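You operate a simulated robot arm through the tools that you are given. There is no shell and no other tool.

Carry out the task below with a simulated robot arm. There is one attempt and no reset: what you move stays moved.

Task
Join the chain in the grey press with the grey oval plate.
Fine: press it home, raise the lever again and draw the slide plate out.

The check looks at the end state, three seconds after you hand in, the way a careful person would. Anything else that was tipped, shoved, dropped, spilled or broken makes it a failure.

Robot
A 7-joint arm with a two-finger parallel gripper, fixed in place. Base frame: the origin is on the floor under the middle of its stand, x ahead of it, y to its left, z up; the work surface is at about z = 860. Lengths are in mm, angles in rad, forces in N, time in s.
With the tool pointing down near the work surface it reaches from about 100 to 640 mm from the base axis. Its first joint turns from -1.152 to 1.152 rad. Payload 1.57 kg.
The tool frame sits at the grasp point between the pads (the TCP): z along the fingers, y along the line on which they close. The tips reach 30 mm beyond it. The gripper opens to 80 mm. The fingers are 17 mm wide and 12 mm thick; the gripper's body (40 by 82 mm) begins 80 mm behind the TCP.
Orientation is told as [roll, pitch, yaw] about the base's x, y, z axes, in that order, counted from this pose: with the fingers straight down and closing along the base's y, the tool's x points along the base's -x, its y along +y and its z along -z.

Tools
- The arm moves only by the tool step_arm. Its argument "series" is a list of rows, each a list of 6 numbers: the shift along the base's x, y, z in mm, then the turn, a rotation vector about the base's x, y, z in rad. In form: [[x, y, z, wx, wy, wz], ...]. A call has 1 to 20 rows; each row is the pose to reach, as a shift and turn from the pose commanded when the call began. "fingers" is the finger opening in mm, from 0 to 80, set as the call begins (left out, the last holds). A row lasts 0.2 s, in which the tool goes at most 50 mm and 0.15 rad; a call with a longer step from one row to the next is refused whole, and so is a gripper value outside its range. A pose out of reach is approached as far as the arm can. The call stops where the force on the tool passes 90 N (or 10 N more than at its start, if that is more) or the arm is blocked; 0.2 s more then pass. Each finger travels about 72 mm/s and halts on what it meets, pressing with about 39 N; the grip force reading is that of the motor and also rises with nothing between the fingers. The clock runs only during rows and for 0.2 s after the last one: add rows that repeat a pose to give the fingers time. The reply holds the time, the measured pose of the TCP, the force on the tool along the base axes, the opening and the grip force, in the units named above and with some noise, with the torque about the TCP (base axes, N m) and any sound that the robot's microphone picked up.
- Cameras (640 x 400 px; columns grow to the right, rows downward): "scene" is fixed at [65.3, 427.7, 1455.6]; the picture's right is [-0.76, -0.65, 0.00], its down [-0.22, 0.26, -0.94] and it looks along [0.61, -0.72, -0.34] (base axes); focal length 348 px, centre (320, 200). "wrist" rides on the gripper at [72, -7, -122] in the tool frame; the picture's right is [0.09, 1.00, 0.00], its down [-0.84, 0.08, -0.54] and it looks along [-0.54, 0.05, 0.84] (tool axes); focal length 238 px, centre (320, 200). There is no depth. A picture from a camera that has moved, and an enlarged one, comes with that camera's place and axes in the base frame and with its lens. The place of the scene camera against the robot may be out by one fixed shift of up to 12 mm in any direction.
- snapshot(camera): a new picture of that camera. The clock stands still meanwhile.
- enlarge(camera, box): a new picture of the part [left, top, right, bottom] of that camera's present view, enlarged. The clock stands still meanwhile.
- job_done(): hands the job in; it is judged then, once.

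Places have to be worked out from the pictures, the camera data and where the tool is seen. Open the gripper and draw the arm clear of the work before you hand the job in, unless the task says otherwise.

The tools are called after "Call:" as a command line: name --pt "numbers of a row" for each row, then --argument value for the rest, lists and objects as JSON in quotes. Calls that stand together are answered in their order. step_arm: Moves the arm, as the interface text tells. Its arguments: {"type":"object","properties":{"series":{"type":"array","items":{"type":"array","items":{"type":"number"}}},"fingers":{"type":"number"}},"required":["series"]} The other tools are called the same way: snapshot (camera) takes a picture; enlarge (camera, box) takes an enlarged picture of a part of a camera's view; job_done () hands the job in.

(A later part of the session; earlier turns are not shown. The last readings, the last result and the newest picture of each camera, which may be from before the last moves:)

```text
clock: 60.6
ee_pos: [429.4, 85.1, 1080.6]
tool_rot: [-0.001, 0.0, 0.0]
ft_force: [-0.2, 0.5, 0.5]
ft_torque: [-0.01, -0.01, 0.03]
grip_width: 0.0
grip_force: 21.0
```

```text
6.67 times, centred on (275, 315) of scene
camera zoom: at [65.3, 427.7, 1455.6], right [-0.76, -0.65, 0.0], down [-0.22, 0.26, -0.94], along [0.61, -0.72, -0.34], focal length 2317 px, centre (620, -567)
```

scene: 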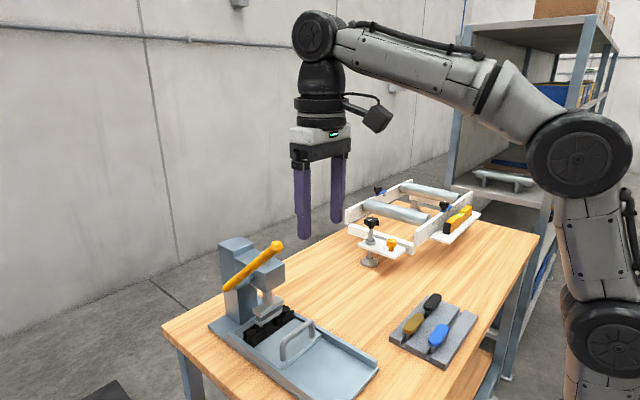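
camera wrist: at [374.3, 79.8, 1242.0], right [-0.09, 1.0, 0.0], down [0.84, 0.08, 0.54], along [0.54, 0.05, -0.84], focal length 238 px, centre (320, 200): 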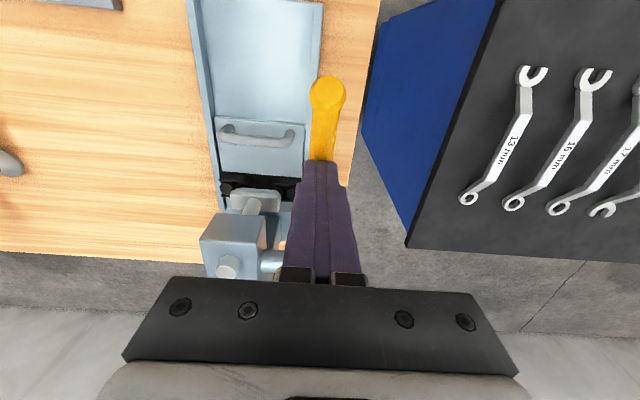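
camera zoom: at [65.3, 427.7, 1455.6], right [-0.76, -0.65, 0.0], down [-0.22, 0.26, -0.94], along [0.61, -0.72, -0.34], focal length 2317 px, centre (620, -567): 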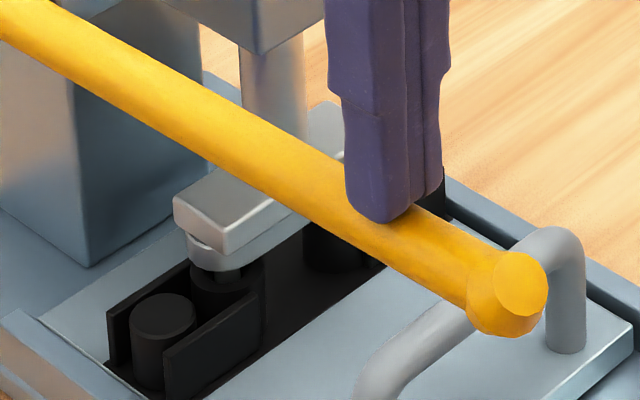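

The pin gap is nearly closed and the lever is about level. I'll keep pressing until the force shows a hard stop.

Call:
step_arm --pt "0 0 -3 0 0 0" --pt "0 0 -6 0 0 0" --pt "0 0 -9 0 0 0" --pt "0 0 -12 0 0 0" --pt "0 0 -15 0 0 0" --pt "0 0 -18 0 0 0" --pt "0 0 -18 0 0 0"

Call:
enlarge --camera "scene" --box '[190, 200, 350, 360]'

Call:
enlarge --camera "scene" --box '[245, 285, 305, 345]'

```text
clock: 62.2
ee_pos: [431.4, 85.7, 1062.9]
tool_rot: [0.001, 0.001, 0.0]
ft_force: [0.3, 0.3, -0.4]
ft_torque: [0.04, -0.03, 0.0]
grip_width: 0.1
grip_force: 21.6
```

```text
2.50 times, centred on (270, 280) of scene
camera zoom: at [65.3, 427.7, 1455.6], right [-0.76, -0.65, 0.0], down [-0.22, 0.26, -0.94], along [0.61, -0.72, -0.34], focal length 869 px, centre (445, 0)
```

zoom: 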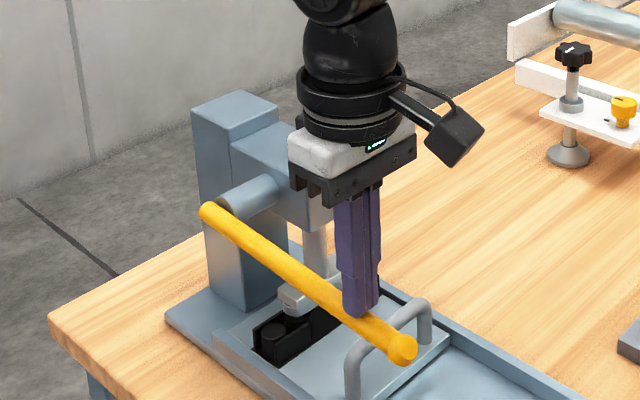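

```text
6.67 times, centred on (275, 315) of scene
camera zoom: at [65.3, 427.7, 1455.6], right [-0.76, -0.65, 0.0], down [-0.22, 0.26, -0.94], along [0.61, -0.72, -0.34], focal length 2317 px, centre (620, -567)
```

zoom: 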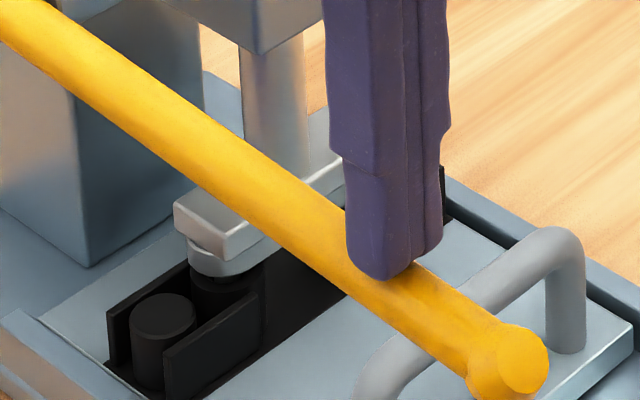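

The foot keeps descending about 2 mm per step with no noticeable load; the gap is almost closed. Continuing.

Call:
step_arm --pt "0 0 -3 0 0 0" --pt "0 0 -6 0 0 0" --pt "0 0 -9 0 0 0" --pt "0 0 -12 0 0 0" --pt "0 0 -15 0 0 0" --pt "0 0 -18 0 0 0" --pt "0 0 -21 0 0 0" --pt "0 0 -21 0 0 0"

Call:
enlarge --camera "scene" --box '[190, 200, 350, 360]'

Call:
enlarge --camera "scene" --box '[245, 285, 305, 345]'

```text
clock: 64.0
ee_pos: [430.1, 85.6, 1042.7]
tool_rot: [0.001, 0.0, -0.001]
ft_force: [0.5, 0.6, 2.9]
ft_torque: [0.02, -0.01, 0.01]
grip_width: 0.0
grip_force: 21.3
```

```text
2.50 times, centred on (270, 280) of scene
camera zoom: at [65.3, 427.7, 1455.6], right [-0.76, -0.65, 0.0], down [-0.22, 0.26, -0.94], along [0.61, -0.72, -0.34], focal length 869 px, centre (445, 0)
```

zoom: 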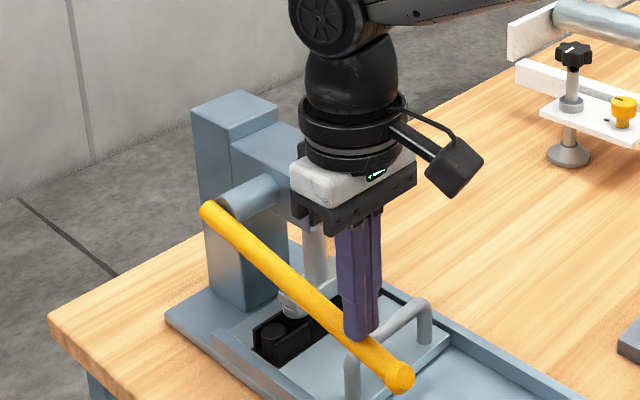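

```text
6.67 times, centred on (275, 315) of scene
camera zoom: at [65.3, 427.7, 1455.6], right [-0.76, -0.65, 0.0], down [-0.22, 0.26, -0.94], along [0.61, -0.72, -0.34], focal length 2317 px, centre (620, -567)
```

zoom: 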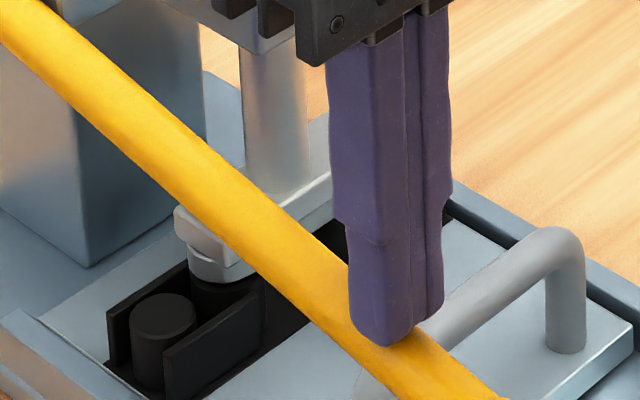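

Now 2.9 N residual appears. I'll continue in finer steps toward the hard stop.

Call:
step_arm --pt "0 0 -2 0 0 0" --pt "0 0 -4 0 0 0" --pt "0 0 -6 0 0 0" --pt "0 0 -8 0 0 0" --pt "0 0 -10 0 0 0" --pt "0 0 -12 0 0 0" --pt "0 0 -12 0 0 0"

Call:
enlarge --camera "scene" --box '[245, 285, 305, 345]'

Call:
snapshot --camera "wrist"

```text
clock: 65.6
ee_pos: [429.6, 85.8, 1039.0]
tool_rot: [0.003, -0.015, 0.002]
ft_force: [-23.7, 3.2, 56.9]
ft_torque: [0.06, 0.19, 0.16]
grip_width: 0.0
grip_force: 21.5
```

```text
6.67 times, centred on (275, 315) of scene
camera zoom: at [63.7, 427.6, 1455.7], right [-0.76, -0.65, 0.0], down [-0.22, 0.26, -0.94], along [0.61, -0.72, -0.34], focal length 2317 px, centre (620, -567)
```

zoom: 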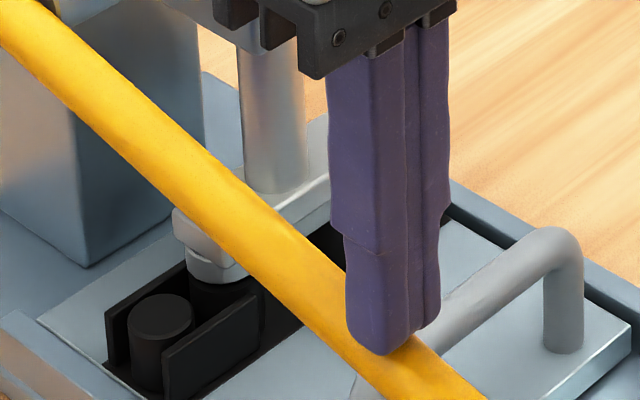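

```text
taken
camera wrist: at [357.3, 79.1, 1161.0], right [-0.09, 1.0, 0.0], down [0.83, 0.08, 0.56], along [0.55, 0.05, -0.83], focal length 238 px, centre (320, 200)
```

wrist: 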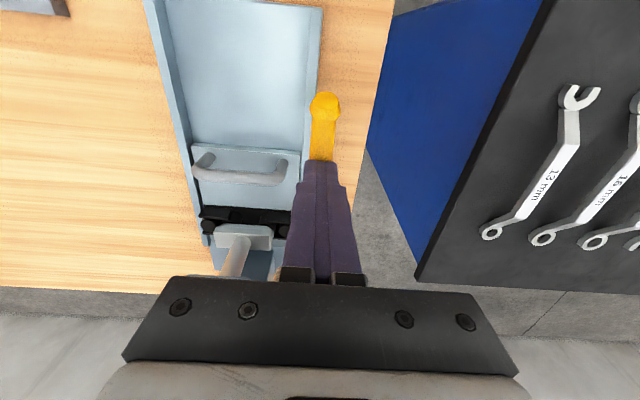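

Force is now 57 N down — either seated or press-fit resistance. I'll zoom in on the plate/ring gap to judge.

Call:
enlarge --camera "scene" --box '[252, 310, 282, 340]'

Call:
enlarge --camera "wrist" --box '[180, 180, 300, 280]'

```text
13.33 times, centred on (267, 325) of scene
camera zoom: at [63.7, 427.6, 1455.7], right [-0.76, -0.65, 0.0], down [-0.22, 0.26, -0.94], along [0.61, -0.72, -0.34], focal length 4633 px, centre (1027, -1467)
```

zoom: 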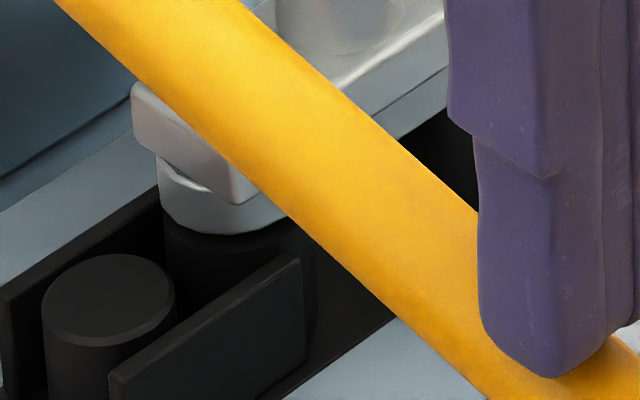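

```text
4.00 times, centred on (240, 230) of wrist
camera zoom: at [357.3, 79.1, 1161.0], right [-0.09, 1.0, 0.0], down [0.83, 0.08, 0.56], along [0.55, 0.05, -0.83], focal length 953 px, centre (640, 80)
```

zoom: 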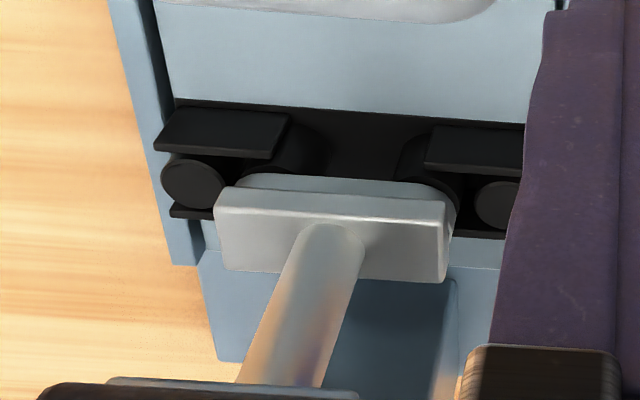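

No pin is visible between plate and ring; I'll zoom in further on that contact line.

Call:
enlarge --camera "scene" --box '[256, 314, 272, 330]'

Call:
enlarge --camera "wrist" --box '[200, 205, 260, 245]'

```text
16.00 times, centred on (264, 322) of scene
camera zoom: at [63.7, 427.6, 1455.7], right [-0.76, -0.65, 0.0], down [-0.22, 0.26, -0.94], along [0.61, -0.72, -0.34], focal length 5560 px, centre (1216, -1752)
```

zoom: 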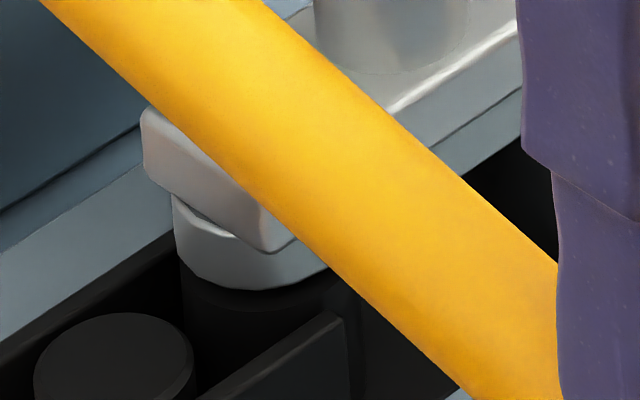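

```text
10.00 times, centred on (230, 225) of wrist
camera zoom: at [357.3, 79.1, 1161.0], right [-0.09, 1.0, 0.0], down [0.83, 0.08, 0.56], along [0.55, 0.05, -0.83], focal length 2384 px, centre (1220, -50)
```

zoom: 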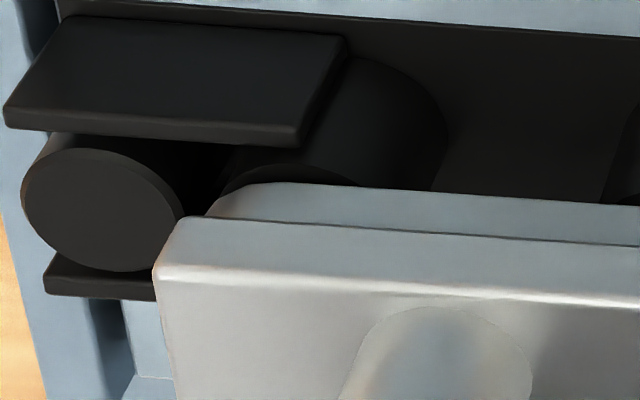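

The plate rim appears to sit on the ring, but I can't rule out the last bit. I'll press a little harder (limit is 90 N) and see whether the lever still moves.

Call:
step_arm --pt "0.5 0 -1 0 0 0" --pt "1 0 -2 0 0 0" --pt "1 0 -3 0 0 0" --pt "1 0 -3.5 0 0 0" --pt "1 0 -3.5 0 0 0"

Call:
enlarge --camera "scene" --box '[252, 310, 282, 340]'

Call:
enlarge --camera "wrist" --box '[180, 180, 300, 280]'

```text
clock: 66.8
ee_pos: [431.0, 85.4, 1038.8]
tool_rot: [0.005, -0.02, -0.002]
ft_force: [-33.4, 8.3, 71.3]
ft_torque: [0.28, 0.36, 0.11]
grip_width: 0.1
grip_force: 21.7
```

```text
13.33 times, centred on (267, 325) of scene
camera zoom: at [63.2, 427.7, 1455.7], right [-0.76, -0.65, 0.0], down [-0.22, 0.26, -0.94], along [0.61, -0.72, -0.34], focal length 4633 px, centre (1027, -1467)
```

zoom: 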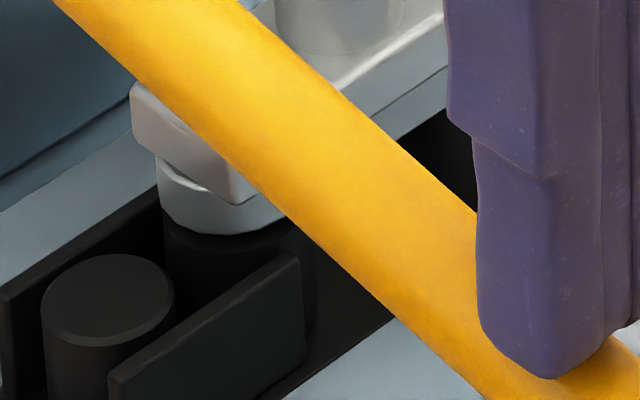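

```text
4.00 times, centred on (240, 230) of wrist
camera zoom: at [356.8, 79.0, 1160.4], right [-0.09, 1.0, 0.0], down [0.83, 0.08, 0.56], along [0.56, 0.05, -0.83], focal length 953 px, centre (640, 80)
```

zoom: 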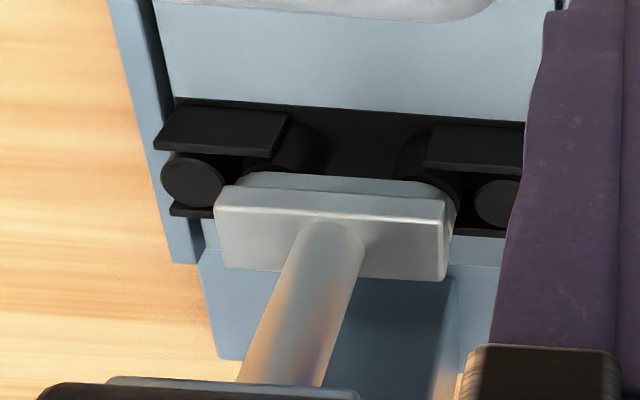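

Force rose to ~79 N with zero lever movement, a hard stop: the plate is home. Now I'll lift off the lever, open the fingers and come back down straddling the shaft to raise it.

Call:
step_arm --pt "0 0 10 0 0 0" --pt "0 0 25 0 0 0" --pt "0 0 45 0 0 0" --pt "0 0 65 0 0 0" --pt "0 0 65 0 0 0"

Call:
step_arm --pt "0 0 0 0 0 0" --pt "0 0 0 0 0 0" --pt "0 0 0 0 0 0" --fingers 46

Call:
snapshot --camera "wrist"

Call:
enlarge --camera "scene" --box '[190, 200, 350, 360]'

```text
clock: 68.0
ee_pos: [432.2, 85.1, 1092.8]
tool_rot: [-0.001, -0.001, -0.001]
ft_force: [-0.2, 0.0, -0.3]
ft_torque: [-0.03, -0.02, -0.01]
grip_width: 0.1
grip_force: 21.1
```

```text
clock: 68.8
ee_pos: [432.2, 85.5, 1091.9]
tool_rot: [-0.001, 0.002, -0.001]
ft_force: [-0.1, -0.1, 0.3]
ft_torque: [-0.01, -0.01, 0.0]
grip_width: 46.1
grip_force: 0.1
```

```text
taken
camera wrist: at [360.5, 79.1, 1215.3], right [-0.09, 1.0, 0.0], down [0.84, 0.08, 0.54], along [0.54, 0.05, -0.84], focal length 238 px, centre (320, 200)
```

wrist: 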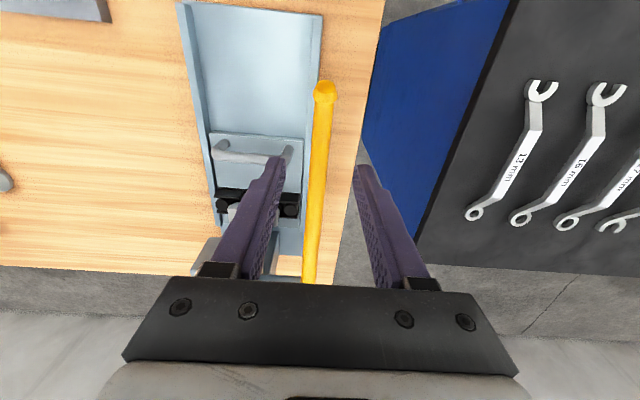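

```text
2.50 times, centred on (270, 280) of scene
camera zoom: at [65.3, 427.7, 1455.6], right [-0.76, -0.65, 0.0], down [-0.22, 0.26, -0.94], along [0.61, -0.72, -0.34], focal length 869 px, centre (445, 0)
```

zoom: 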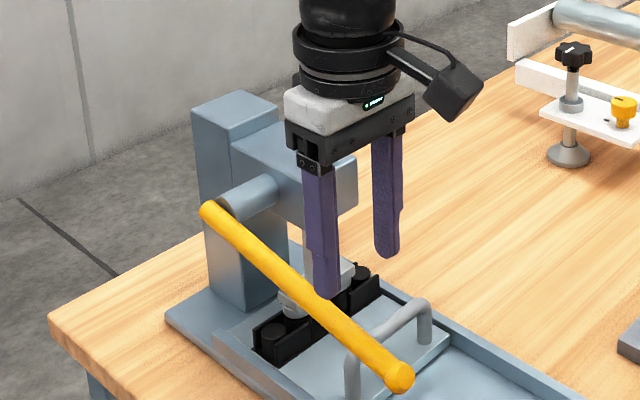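

The lever stays down and lies between the fingers, about 2 mm to +y. I'll shift +2 in y and lower around the shaft to z ≈ 1000, then close.

Call:
step_arm --pt "-2 2 -15 0 0 0" --pt "-4 2 -35 0 0 0" --pt "-4 2 -55 0 0 0" --pt "-4 2 -72 0 0 0" --pt "-4 2 -84 0 0 0" --pt "-4 2 -92 0 0 0" --pt "-4 2 -92 0 0 0"

Call:
snapshot --camera "wrist"

Call:
enlarge --camera "scene" --box '[190, 200, 350, 360]'

```text
clock: 70.4
ee_pos: [428.8, 86.2, 998.1]
tool_rot: [0.001, -0.001, -0.001]
ft_force: [0.4, 0.3, 0.8]
ft_torque: [0.04, 0.01, 0.01]
grip_width: 46.2
grip_force: 0.1
```

```text
taken
camera wrist: at [357.3, 80.8, 1122.4], right [-0.09, 1.0, 0.0], down [0.84, 0.08, 0.54], along [0.54, 0.05, -0.84], focal length 238 px, centre (320, 200)
```

wrist: 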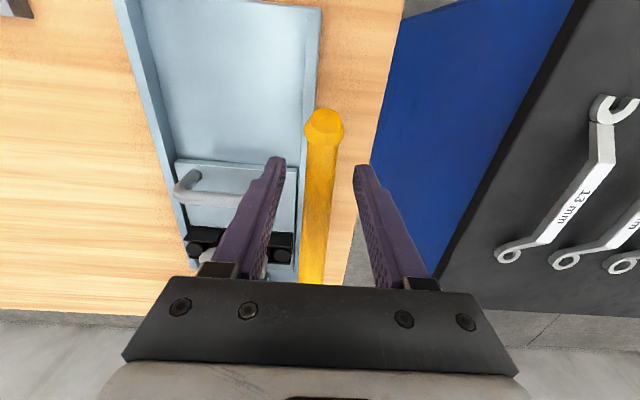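

```text
2.50 times, centred on (270, 280) of scene
camera zoom: at [65.3, 427.7, 1455.6], right [-0.76, -0.65, 0.0], down [-0.22, 0.26, -0.94], along [0.61, -0.72, -0.34], focal length 869 px, centre (445, 0)
```

zoom: 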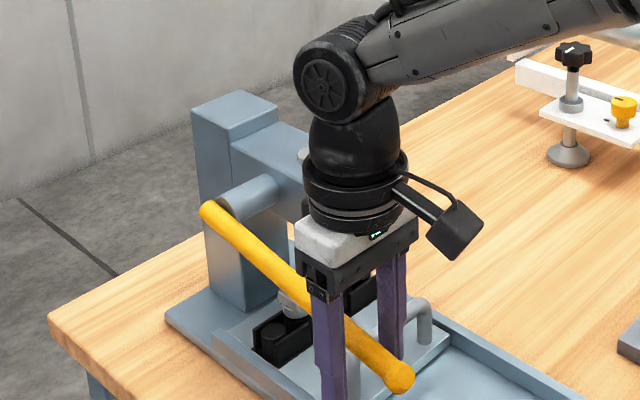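

The shaft is centred between the pads. Closing on it.

Call:
step_arm --pt "0 0 0 0 0 0" --pt "0 0 0 0 0 0" --pt "0 0 0 0 0 0" --pt "0 0 0 0 0 0" --fingers 6

```text
clock: 71.4
ee_pos: [429.1, 85.9, 999.2]
tool_rot: [-0.002, -0.001, 0.0]
ft_force: [0.1, -10.7, 0.7]
ft_torque: [0.04, 0.1, -0.08]
grip_width: 16.7
grip_force: 32.0
```

Shaft gripped (16.7 mm), with a mild sideways force that I'll relieve by -1 mm in y. I'll raise it along its arc, first to about +10°.

Call:
step_arm --pt "-1.2 -0.6 8.6 0 0 0" --pt "-2.3 -1 17.2 0 0 0" --pt "-2.8 -1 25 0 0 0" --pt "-3 -1 33 0 0 0" --pt "-2.8 -1 41 0 0 0" --pt "-2.3 -1 48.8 0 0 0" --pt "-1.5 -1 56.6 0 0 0" --pt "-0.3 -1 64.4 0 0 0" --pt "-0.3 -1 64.4 0 0 0"

Call:
enlarge --camera "scene" --box '[190, 180, 350, 360]'

```text
clock: 73.4
ee_pos: [425.8, 85.9, 1063.4]
tool_rot: [-0.003, 0.004, 0.001]
ft_force: [-11.8, -6.9, -5.5]
ft_torque: [0.0, 0.93, -0.04]
grip_width: 16.5
grip_force: 31.8
```

```text
2.22 times, centred on (270, 270) of scene
camera zoom: at [65.0, 427.5, 1455.7], right [-0.76, -0.65, 0.0], down [-0.22, 0.26, -0.94], along [0.61, -0.72, -0.34], focal length 772 px, centre (431, 44)
```

zoom: 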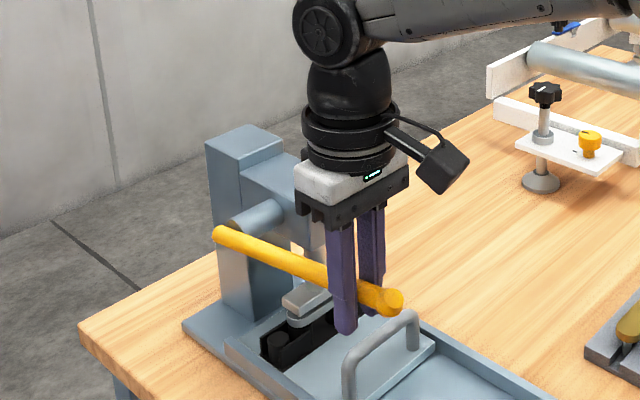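

The lever lifts fine with light loads and the foot is separating from the plate. I'll continue along the arc up to about the original 43°.

Call:
step_arm --pt "0 -0.5 7.7 0 0 0" --pt "1.5 -0.5 15.4 0 0 0" --pt "3.7 -0.5 23 0 0 0" --pt "6.2 -0.5 30.5 0 0 0" --pt "9 -0.5 37.9 0 0 0" --pt "12.3 -0.5 45.1 0 0 0" --pt "15.8 -0.5 52.2 0 0 0" --pt "19.5 -0.5 59.1 0 0 0" --pt "23.6 -0.5 65.8 0 0 0" --pt "28 -0.5 72.4 0 0 0" --pt "28 -0.5 72.4 0 0 0"

Call:
enlarge --camera "scene" --box '[190, 150, 350, 350]'

```text
clock: 75.8
ee_pos: [454.5, 86.9, 1136.6]
tool_rot: [-0.002, 0.002, 0.002]
ft_force: [-4.0, 8.0, -7.0]
ft_torque: [0.02, 0.94, -0.04]
grip_width: 16.9
grip_force: 32.4
```

```text
2.00 times, centred on (270, 250) of scene
camera zoom: at [65.3, 428.0, 1455.6], right [-0.76, -0.65, 0.0], down [-0.22, 0.26, -0.94], along [0.61, -0.72, -0.34], focal length 695 px, centre (420, 100)
```

zoom: 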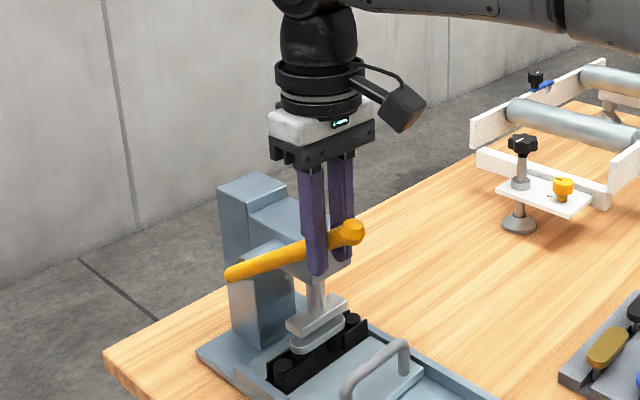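

Nearly up. A last stretch to the original angle, feeling for the upper stop.

Call:
step_arm --pt "4.7 -0.5 6.4 0 0 0" --pt "9.6 -0.5 12.5 0 0 0" --pt "13 -0.5 16.5 0 0 0" --pt "16.5 -0.5 20 0 0 0" --pt "16.5 -0.5 20 0 0 0"

Call:
enlarge --camera "scene" --box '[190, 150, 350, 350]'

Call:
snapshot --camera "wrist"

```text
clock: 77.0
ee_pos: [470.8, 85.7, 1156.6]
tool_rot: [0.001, -0.002, 0.001]
ft_force: [-3.1, 13.1, 1.8]
ft_torque: [0.1, 0.22, 0.02]
grip_width: 18.0
grip_force: 6.9
```

```text
2.00 times, centred on (270, 250) of scene
camera zoom: at [65.2, 428.1, 1455.5], right [-0.76, -0.65, 0.0], down [-0.22, 0.26, -0.94], along [0.61, -0.72, -0.34], focal length 695 px, centre (420, 100)
```

zoom: 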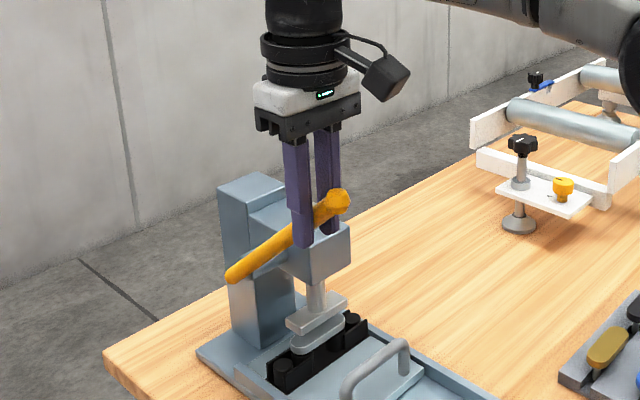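

```text
taken
camera wrist: at [399.5, 79.4, 1279.4], right [-0.09, 1.0, 0.0], down [0.84, 0.08, 0.54], along [0.54, 0.05, -0.84], focal length 238 px, centre (320, 200)
```

wrist: 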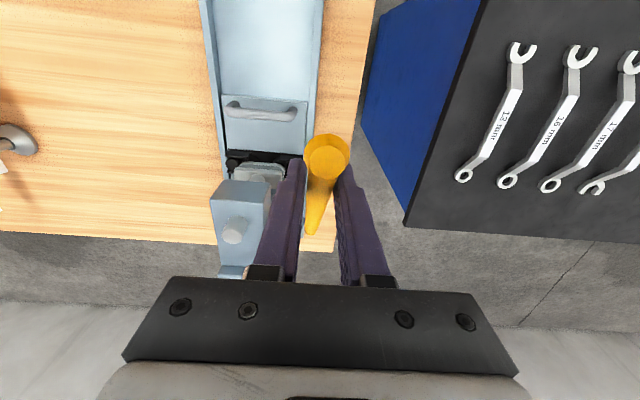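

The lever is about 2–3° short of its starting angle (knob seen 4–5 px lower than at the start). I'll ease sideways force with +0.8 in y and raise it the last bit.

Call:
step_arm --pt "2 0.5 2.2 0 0 0" --pt "4 0.8 4.4 0 0 0" --pt "6 0.8 6.5 0 0 0" --pt "8 0.8 8.5 0 0 0" --pt "8 0.8 8.5 0 0 0" --fingers 4

Call:
enlarge --camera "scene" --box '[160, 220, 400, 400]'

```text
clock: 78.2
ee_pos: [477.9, 86.1, 1161.6]
tool_rot: [-0.004, 0.011, 0.0]
ft_force: [-22.4, 4.6, -18.6]
ft_torque: [0.08, 0.36, 0.08]
grip_width: 16.9
grip_force: 32.0
```

```text
2.22 times, centred on (280, 310) of scene
camera zoom: at [64.8, 427.9, 1455.6], right [-0.76, -0.65, 0.0], down [-0.22, 0.26, -0.94], along [0.61, -0.72, -0.34], focal length 772 px, centre (409, -44)
```

zoom: 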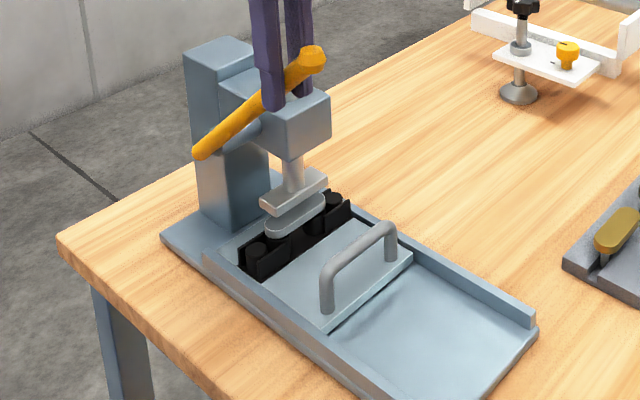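

The knob is back exactly at its original image position (313, 58) and the force shows the upper stop. I'll open and lift straight away.

Call:
step_arm --pt "-2 0 -2 0 0 0" --pt "-2 0 -2 0 0 0" --pt "-2 0 -2 0 0 0" --pt "-2 0 10 0 0 0" --pt "-2 0 30 0 0 0" --pt "-2 0 50 0 0 0" --pt "-10 0 65 0 0 0" --pt "-10 0 65 0 0 0" --fingers 50

Call:
enlarge --camera "scene" --box '[160, 220, 400, 400]'

Call:
enlarge --camera "scene" --box '[245, 285, 305, 345]'

```text
clock: 80.0
ee_pos: [469.8, 88.1, 1229.7]
tool_rot: [0.0, 0.001, -0.001]
ft_force: [0.6, 0.3, 0.4]
ft_torque: [0.0, -0.02, -0.02]
grip_width: 49.7
grip_force: 0.1
```

```text
2.22 times, centred on (280, 310) of scene
camera zoom: at [65.3, 427.7, 1455.6], right [-0.76, -0.65, 0.0], down [-0.22, 0.26, -0.94], along [0.61, -0.72, -0.34], focal length 772 px, centre (409, -44)
```

zoom: 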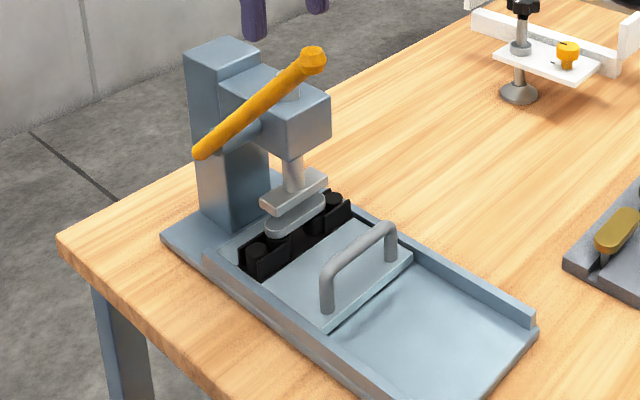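

```text
6.67 times, centred on (275, 315) of scene
camera zoom: at [65.3, 427.7, 1455.6], right [-0.76, -0.65, 0.0], down [-0.22, 0.26, -0.94], along [0.61, -0.72, -0.34], focal length 2317 px, centre (620, -567)
```

zoom: 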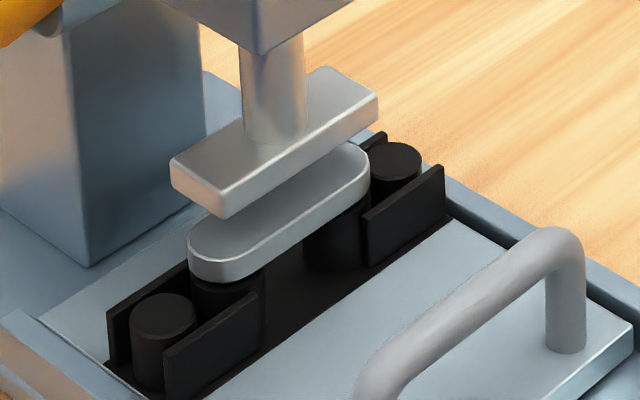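

The lever holds at the top and the plate sits flush on both rings. Now I'll swing away from the lever, turn the tool +90° again, and come above the slide handle.

Call:
step_arm --pt "0 -30 0 0 0 0" --pt "0 -70 0 0 0 0" --pt "0 -110 -5 0 0 0" --pt "0 -130 -15 0 0 0.143" --pt "0 -135 -25 0 0 0.286" --pt "0 -135 -35 0 0 0.428" --pt "0 -135 -45 0 0 0.571" --pt "0 -135 -55 0 0 0.714" --pt "0 -135 -65 0 0 0.857" --pt "3 -135 -75 0 0 1.0" --pt "6 -130 -85 0 0 1.142" --pt "9 -125 -95 0 0 1.285" --pt "12 -115 -105 0 0 1.428" --pt "15 -105 -115 0 0 1.571" --pt "15 -105 -115 0 0 1.571" --fingers 44

Call:
snapshot --camera "wrist"

Call:
snapshot --camera "scene"

```text
clock: 83.2
ee_pos: [483.5, -20.1, 1115.4]
tool_rot: [-0.001, 0.001, 1.574]
ft_force: [-0.2, 0.3, -0.4]
ft_torque: [0.01, -0.02, -0.01]
grip_width: 44.0
grip_force: 0.0
```

```text
taken
camera wrist: at [491.6, -91.7, 1238.6], right [-1.0, -0.1, 0.0], down [-0.08, 0.84, 0.54], along [-0.05, 0.54, -0.84], focal length 238 px, centre (320, 200)
```

wrist: 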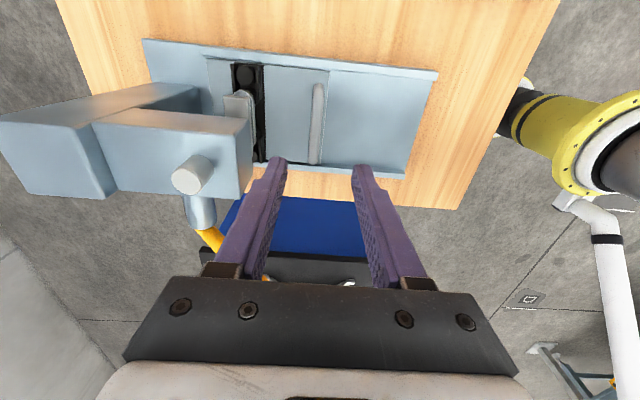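

```text
taken
```

scene: 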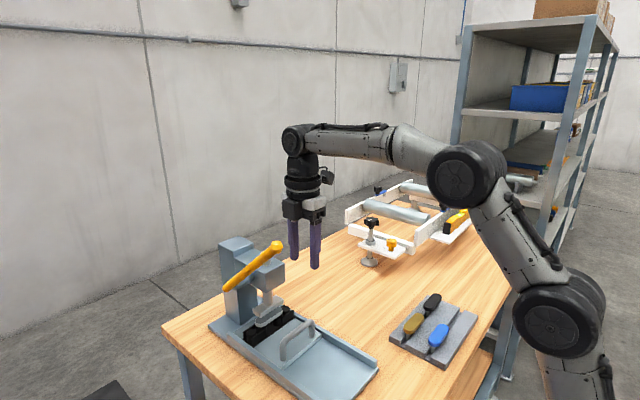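

Good clearance everywhere. I'll move above the handle bar (x ≈ 488) at z ≈ 1000.

Call:
step_arm --pt "2 8 -25 0 0 0" --pt "4 16 -50 0 0 0" --pt "4.5 20 -80 0 0 0" --pt "4.5 20 -115 0 0 0" --pt "4.5 20 -115 0 0 0"

Call:
snapshot --camera "wrist"

```text
clock: 84.4
ee_pos: [489.5, 0.3, 1000.8]
tool_rot: [0.0, 0.0, 1.572]
ft_force: [0.0, -0.5, 0.6]
ft_torque: [-0.01, -0.02, 0.0]
grip_width: 44.4
grip_force: 0.2
```

```text
taken
camera wrist: at [496.5, -71.5, 1123.3], right [-1.0, -0.09, 0.0], down [-0.08, 0.84, 0.54], along [-0.05, 0.54, -0.84], focal length 238 px, centre (320, 200)
```

wrist: 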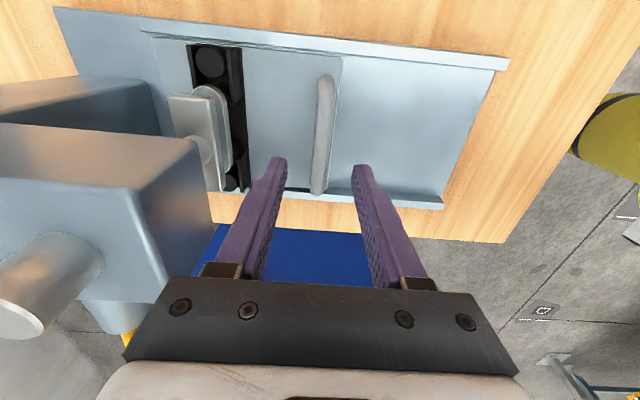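

The bar lies centred between the fingertips. I'll lower around it to z ≈ 925 and grip.

Call:
step_arm --pt "0 0 -20 0 0 0" --pt "0 0 -40 0 0 0" --pt "0 0 -58 0 0 0" --pt "0 0 -70 0 0 0" --pt "0 0 -76 0 0 0" --pt "0 0 -76 0 0 0"

Call:
step_arm --pt "0 0 0 0 0 0" --pt "0 0 0 0 0 0" --pt "0 0 0 0 0 0" --fingers 6

Call:
snapshot --camera "wrist"

```text
clock: 85.8
ee_pos: [487.9, 1.8, 924.3]
tool_rot: [0.0, -0.001, 1.572]
ft_force: [-0.6, 0.4, -0.1]
ft_torque: [-0.03, -0.02, 0.0]
grip_width: 43.8
grip_force: 0.0
```

```text
clock: 86.6
ee_pos: [488.3, 1.7, 923.8]
tool_rot: [0.001, 0.001, 1.572]
ft_force: [-9.4, 0.0, 2.4]
ft_torque: [0.02, 0.01, 0.0]
grip_width: 13.7
grip_force: 30.0
```

```text
taken
camera wrist: at [495.7, -69.8, 1047.6], right [-1.0, -0.09, 0.0], down [-0.08, 0.84, 0.54], along [-0.05, 0.54, -0.84], focal length 238 px, centre (320, 200)
```

wrist: 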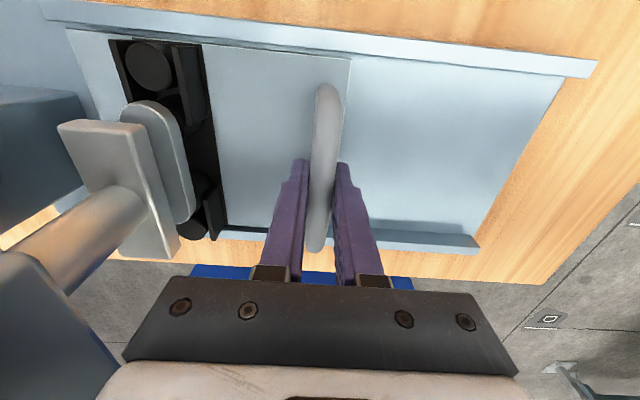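

Handle gripped. Drawing the slide out, 120 mm in smooth steps.

Call:
step_arm --pt "-5 0 0 0 0 0" --pt "-12 0 0 0 0 0" --pt "-22 0 0 0 0 0" --pt "-33 0 0 0 0 0" --pt "-44 0 0 0 0 0" --pt "-55 0 0 0 0 0" --pt "-66 0 0 0 0 0" --pt "-77 0 0 0 0 0" --pt "-88 0 0 0 0 0" --pt "-98 0 0 0 0 0" --pt "-108 0 0 0 0 0" --pt "-115 0 0 0 0 0" --pt "-120 0 0 0 0 0" --pt "-120 0 0 0 0 0"

Call:
snapshot --camera "wrist"

Call:
enlarge --camera "scene" --box '[200, 220, 400, 400]'

```text
clock: 89.6
ee_pos: [369.1, 1.0, 924.5]
tool_rot: [0.0, 0.001, 1.571]
ft_force: [0.6, 4.5, 3.3]
ft_torque: [0.48, -0.05, -0.13]
grip_width: 13.6
grip_force: 30.1
```

```text
taken
camera wrist: at [376.1, -69.8, 1047.6], right [-1.0, -0.09, 0.0], down [-0.08, 0.84, 0.54], along [-0.05, 0.54, -0.84], focal length 238 px, centre (320, 200)
```

wrist: 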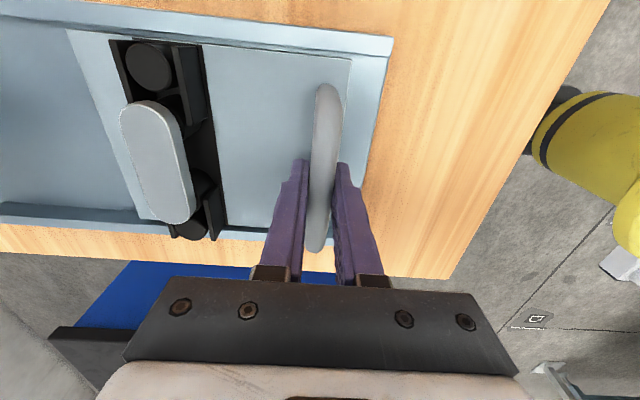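

```text
2.22 times, centred on (300, 310) of scene
camera zoom: at [65.3, 427.8, 1455.6], right [-0.76, -0.65, 0.0], down [-0.22, 0.26, -0.94], along [0.61, -0.72, -0.34], focal length 772 px, centre (364, -44)
```

zoom: 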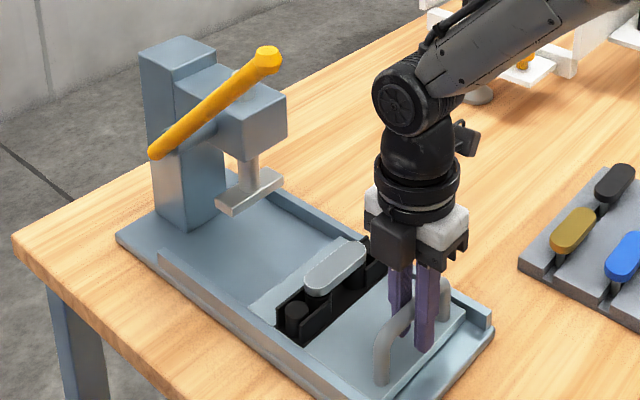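

Out 120 mm with the plate on the chain. I'll zoom to verify the seating, and see whether there is a little more travel before an outer stop.

Call:
enlarge --camera "scene" --box '[280, 315, 330, 365]'

Call:
step_arm --pt "-3 0 0 0 0 0" --pt "-6 0 0 0 0 0" --pt "-9 0 0 0 0 0" --pt "-12 0 0 0 0 0" --pt "-12 0 0 0 0 0"

Call:
snapshot --camera "wrist"

```text
8.00 times, centred on (305, 340) of scene
camera zoom: at [65.3, 427.8, 1455.6], right [-0.76, -0.65, 0.0], down [-0.22, 0.26, -0.94], along [0.61, -0.72, -0.34], focal length 2780 px, centre (440, -920)
```

zoom: 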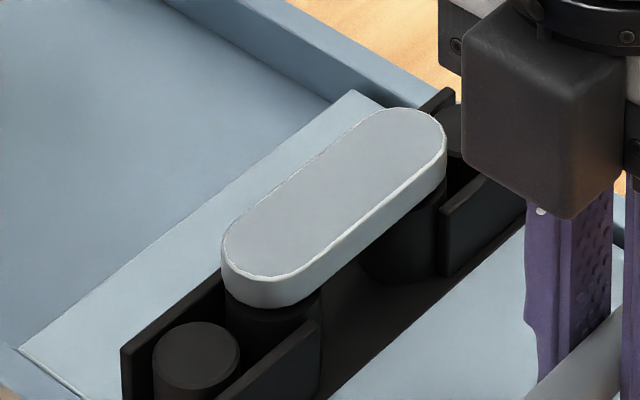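

```text
clock: 90.8
ee_pos: [357.6, 1.5, 924.1]
tool_rot: [-0.006, -0.001, 1.574]
ft_force: [1.4, 0.6, 20.8]
ft_torque: [-0.37, 0.02, 0.02]
grip_width: 13.9
grip_force: 30.1
```

```text
taken
camera wrist: at [364.6, -69.9, 1047.5], right [-1.0, -0.09, 0.0], down [-0.08, 0.84, 0.54], along [-0.05, 0.54, -0.84], focal length 238 px, centre (320, 200)
```

wrist: 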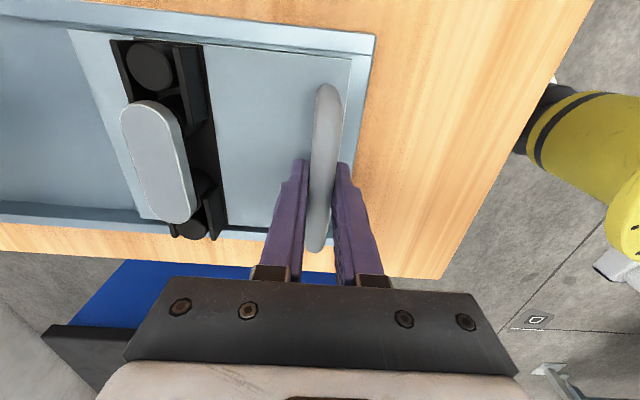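

The plate sits flush on both rings and the slide is out about 130 mm, its edge near the base's front end. There's ~20 N downward preload, so I'll ease up 2 mm before releasing.

Call:
step_arm --pt "0 0 1 0 0 0" --pt "0 0 2 0 0 0" --pt "0 0 2 0 0 0"

```text
clock: 91.6
ee_pos: [355.5, 0.9, 924.3]
tool_rot: [0.005, 0.002, 1.572]
ft_force: [1.4, 5.1, 2.0]
ft_torque: [-0.47, -0.02, 0.02]
grip_width: 13.8
grip_force: 30.4
```

Preload is gone (2 N). Now I'll open the fingers and lift straight up off the handle.

Call:
step_arm --pt "0 0 0 0 0 0" --pt "0 0 0 0 0 0" --pt "0 0 0 0 0 0" --pt "0 0 15 0 0 0" --pt "0 0 40 0 0 0" --pt "0 0 75 0 0 0" --pt "0 0 110 0 0 0" --pt "0 0 130 0 0 0" --pt "0 0 130 0 0 0" --fingers 46

Call:
snapshot --camera "wrist"

Call:
enlarge --camera "scene" --box '[200, 220, 400, 400]'

Call:
enlarge --camera "scene" --box '[280, 315, 340, 375]'

```text
clock: 93.6
ee_pos: [357.1, 1.2, 1055.7]
tool_rot: [-0.001, 0.001, 1.572]
ft_force: [-0.5, 0.3, 0.0]
ft_torque: [-0.01, 0.0, 0.0]
grip_width: 46.0
grip_force: 0.1
```

```text
taken
camera wrist: at [364.2, -70.6, 1179.9], right [-1.0, -0.09, 0.0], down [-0.08, 0.84, 0.54], along [-0.05, 0.54, -0.84], focal length 238 px, centre (320, 200)
```

wrist: 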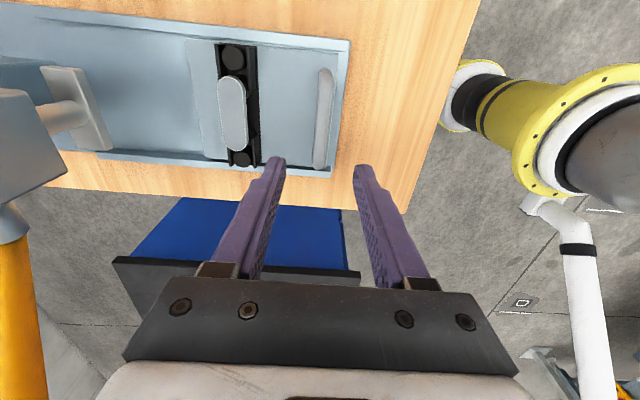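

```text
2.22 times, centred on (300, 310) of scene
camera zoom: at [65.3, 427.7, 1455.6], right [-0.76, -0.65, 0.0], down [-0.22, 0.26, -0.94], along [0.61, -0.72, -0.34], focal length 772 px, centre (364, -44)
```

zoom: 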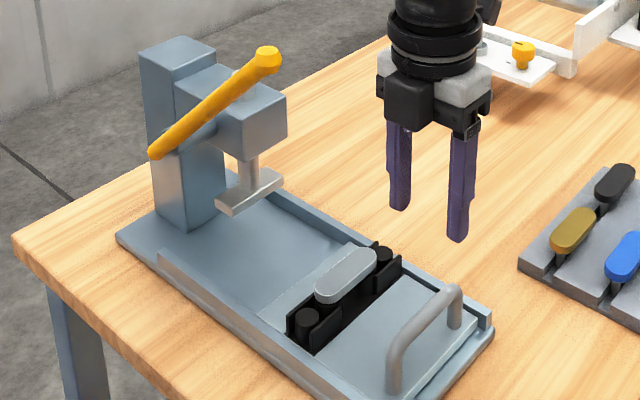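

```text
6.67 times, centred on (310, 345) of scene
camera zoom: at [65.3, 427.7, 1455.6], right [-0.76, -0.65, 0.0], down [-0.22, 0.26, -0.94], along [0.61, -0.72, -0.34], focal length 2317 px, centre (387, -767)
```

zoom: 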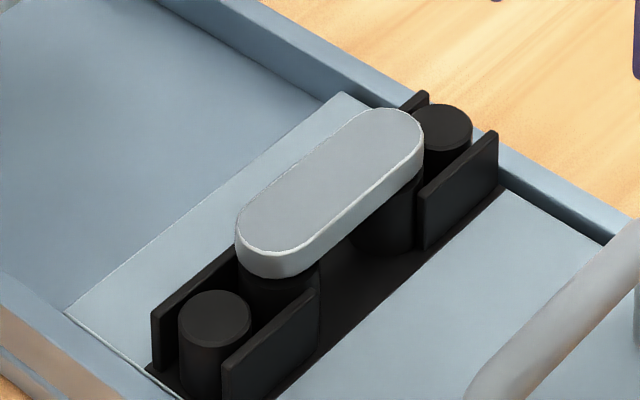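

Everything is in place and released. To be sure the plate is fully home, I'll zoom hard on the plate–ring contact from both cameras.

Call:
enlarge --camera "scene" --box '[292, 340, 312, 360]'

Call:
enlarge --camera "scene" --box '[310, 325, 330, 345]'

Call:
enlarge --camera "wrist" --box '[200, 30, 280, 180]'

```text
16.00 times, centred on (302, 350) of scene
camera zoom: at [65.3, 427.7, 1455.6], right [-0.76, -0.65, 0.0], down [-0.22, 0.26, -0.94], along [0.61, -0.72, -0.34], focal length 5560 px, centre (608, -2200)
```

zoom: 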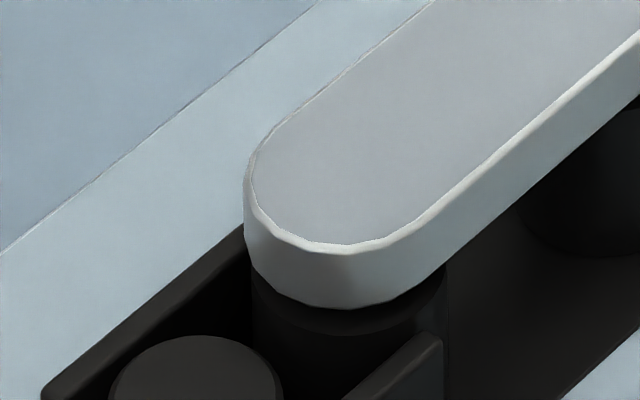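

```text
16.00 times, centred on (320, 335) of scene
camera zoom: at [65.3, 427.7, 1455.6], right [-0.76, -0.65, 0.0], down [-0.22, 0.26, -0.94], along [0.61, -0.72, -0.34], focal length 5560 px, centre (320, -1960)
```

zoom: 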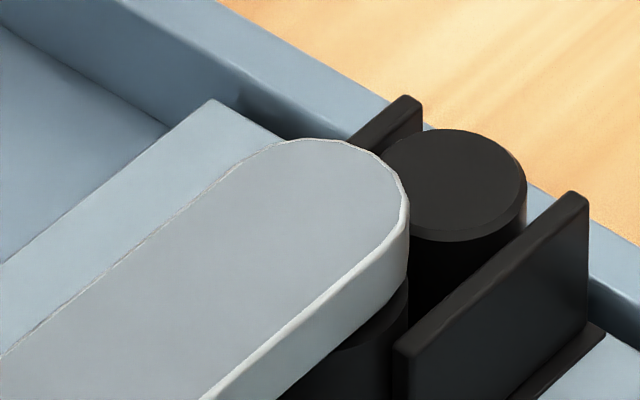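

```text
2.67 times, centred on (240, 105) of wrist
camera zoom: at [364.2, -70.6, 1179.9], right [-1.0, -0.09, 0.0], down [-0.08, 0.84, 0.54], along [-0.05, 0.54, -0.84], focal length 636 px, centre (533, 453)
```

zoom: 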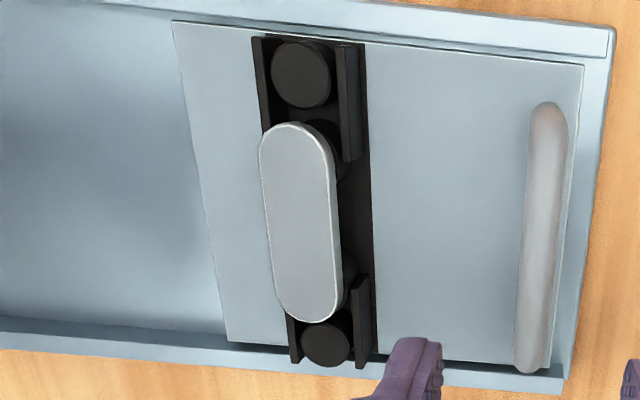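

The plate clearly rests on the pins' rings, but I want a flatter view to see whether any gap remains under it. I'll tilt the tool so the wrist camera looks in almost horizontally from the -y side, staying clear of the press.

Call:
step_arm --pt "-8 -28 0 0 0 0" --pt "-16 -56 0 0 0 0" --pt "-24 -84 0 0.14 0 0" --pt "-30 -112 0 0.28 0 0" --pt "-36 -135 0 0.42 0 0" --pt "-40 -145 0 0.55 0 0" --pt "-40 -145 -20 0.6 0 0" --pt "-40 -145 -45 0.6 0 0" --pt "-40 -145 -70 0.6 0 0" --pt "-40 -145 -70 0.6 0 0"

Call:
snapshot --camera "wrist"

Call:
snapshot --camera "scene"

```text
clock: 95.8
ee_pos: [317.1, -143.4, 985.7]
tool_rot: [0.0, -0.6, 1.573]
ft_force: [-0.4, 0.2, -0.1]
ft_torque: [0.0, 0.0, 0.0]
grip_width: 46.5
grip_force: 0.1
```

```text
taken
camera wrist: at [324.1, -271.6, 1046.6], right [-1.0, -0.08, -0.05], down [-0.08, 0.38, 0.92], along [-0.05, 0.92, -0.39], focal length 238 px, centre (320, 200)
```

wrist: 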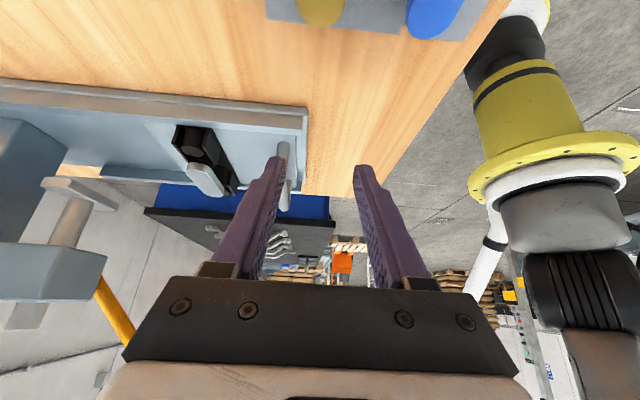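

```text
taken
```

scene: 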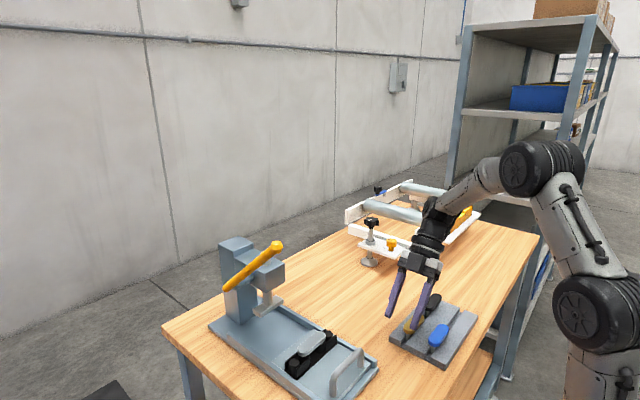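

This gives a good low-angle view. Zooming in on the plate and ring.

Call:
enlarge --camera "wrist" --box '[165, 110, 245, 210]'

Call:
enlarge --camera "wrist" --box '[180, 150, 230, 200]'

```text
4.00 times, centred on (205, 160) of wrist
camera zoom: at [324.1, -271.6, 1046.6], right [-1.0, -0.08, -0.05], down [-0.08, 0.38, 0.92], along [-0.05, 0.92, -0.39], focal length 953 px, centre (780, 360)
```

zoom: 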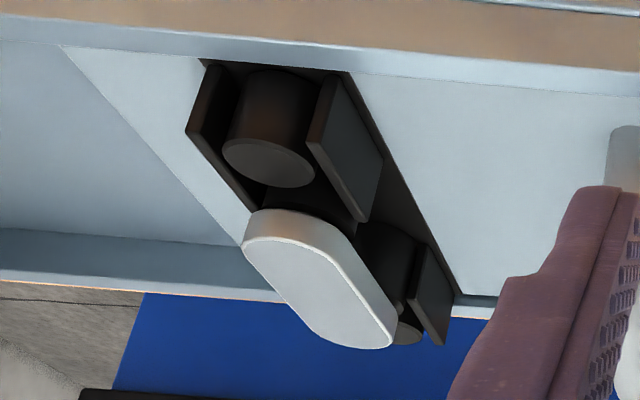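

```text
8.00 times, centred on (205, 175) of wrist
camera zoom: at [324.1, -271.6, 1046.6], right [-1.0, -0.08, -0.05], down [-0.08, 0.38, 0.92], along [-0.05, 0.92, -0.39], focal length 1907 px, centre (1240, 400)
```

zoom: 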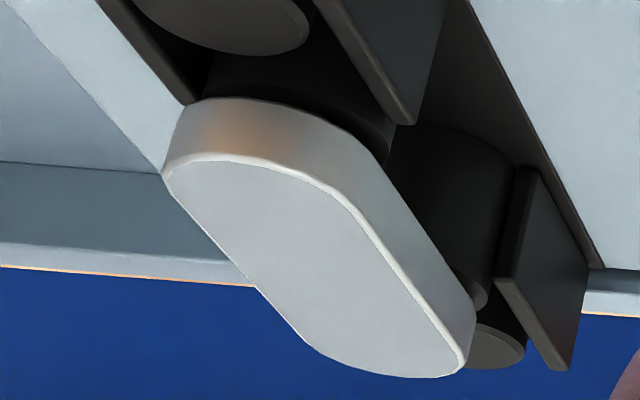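

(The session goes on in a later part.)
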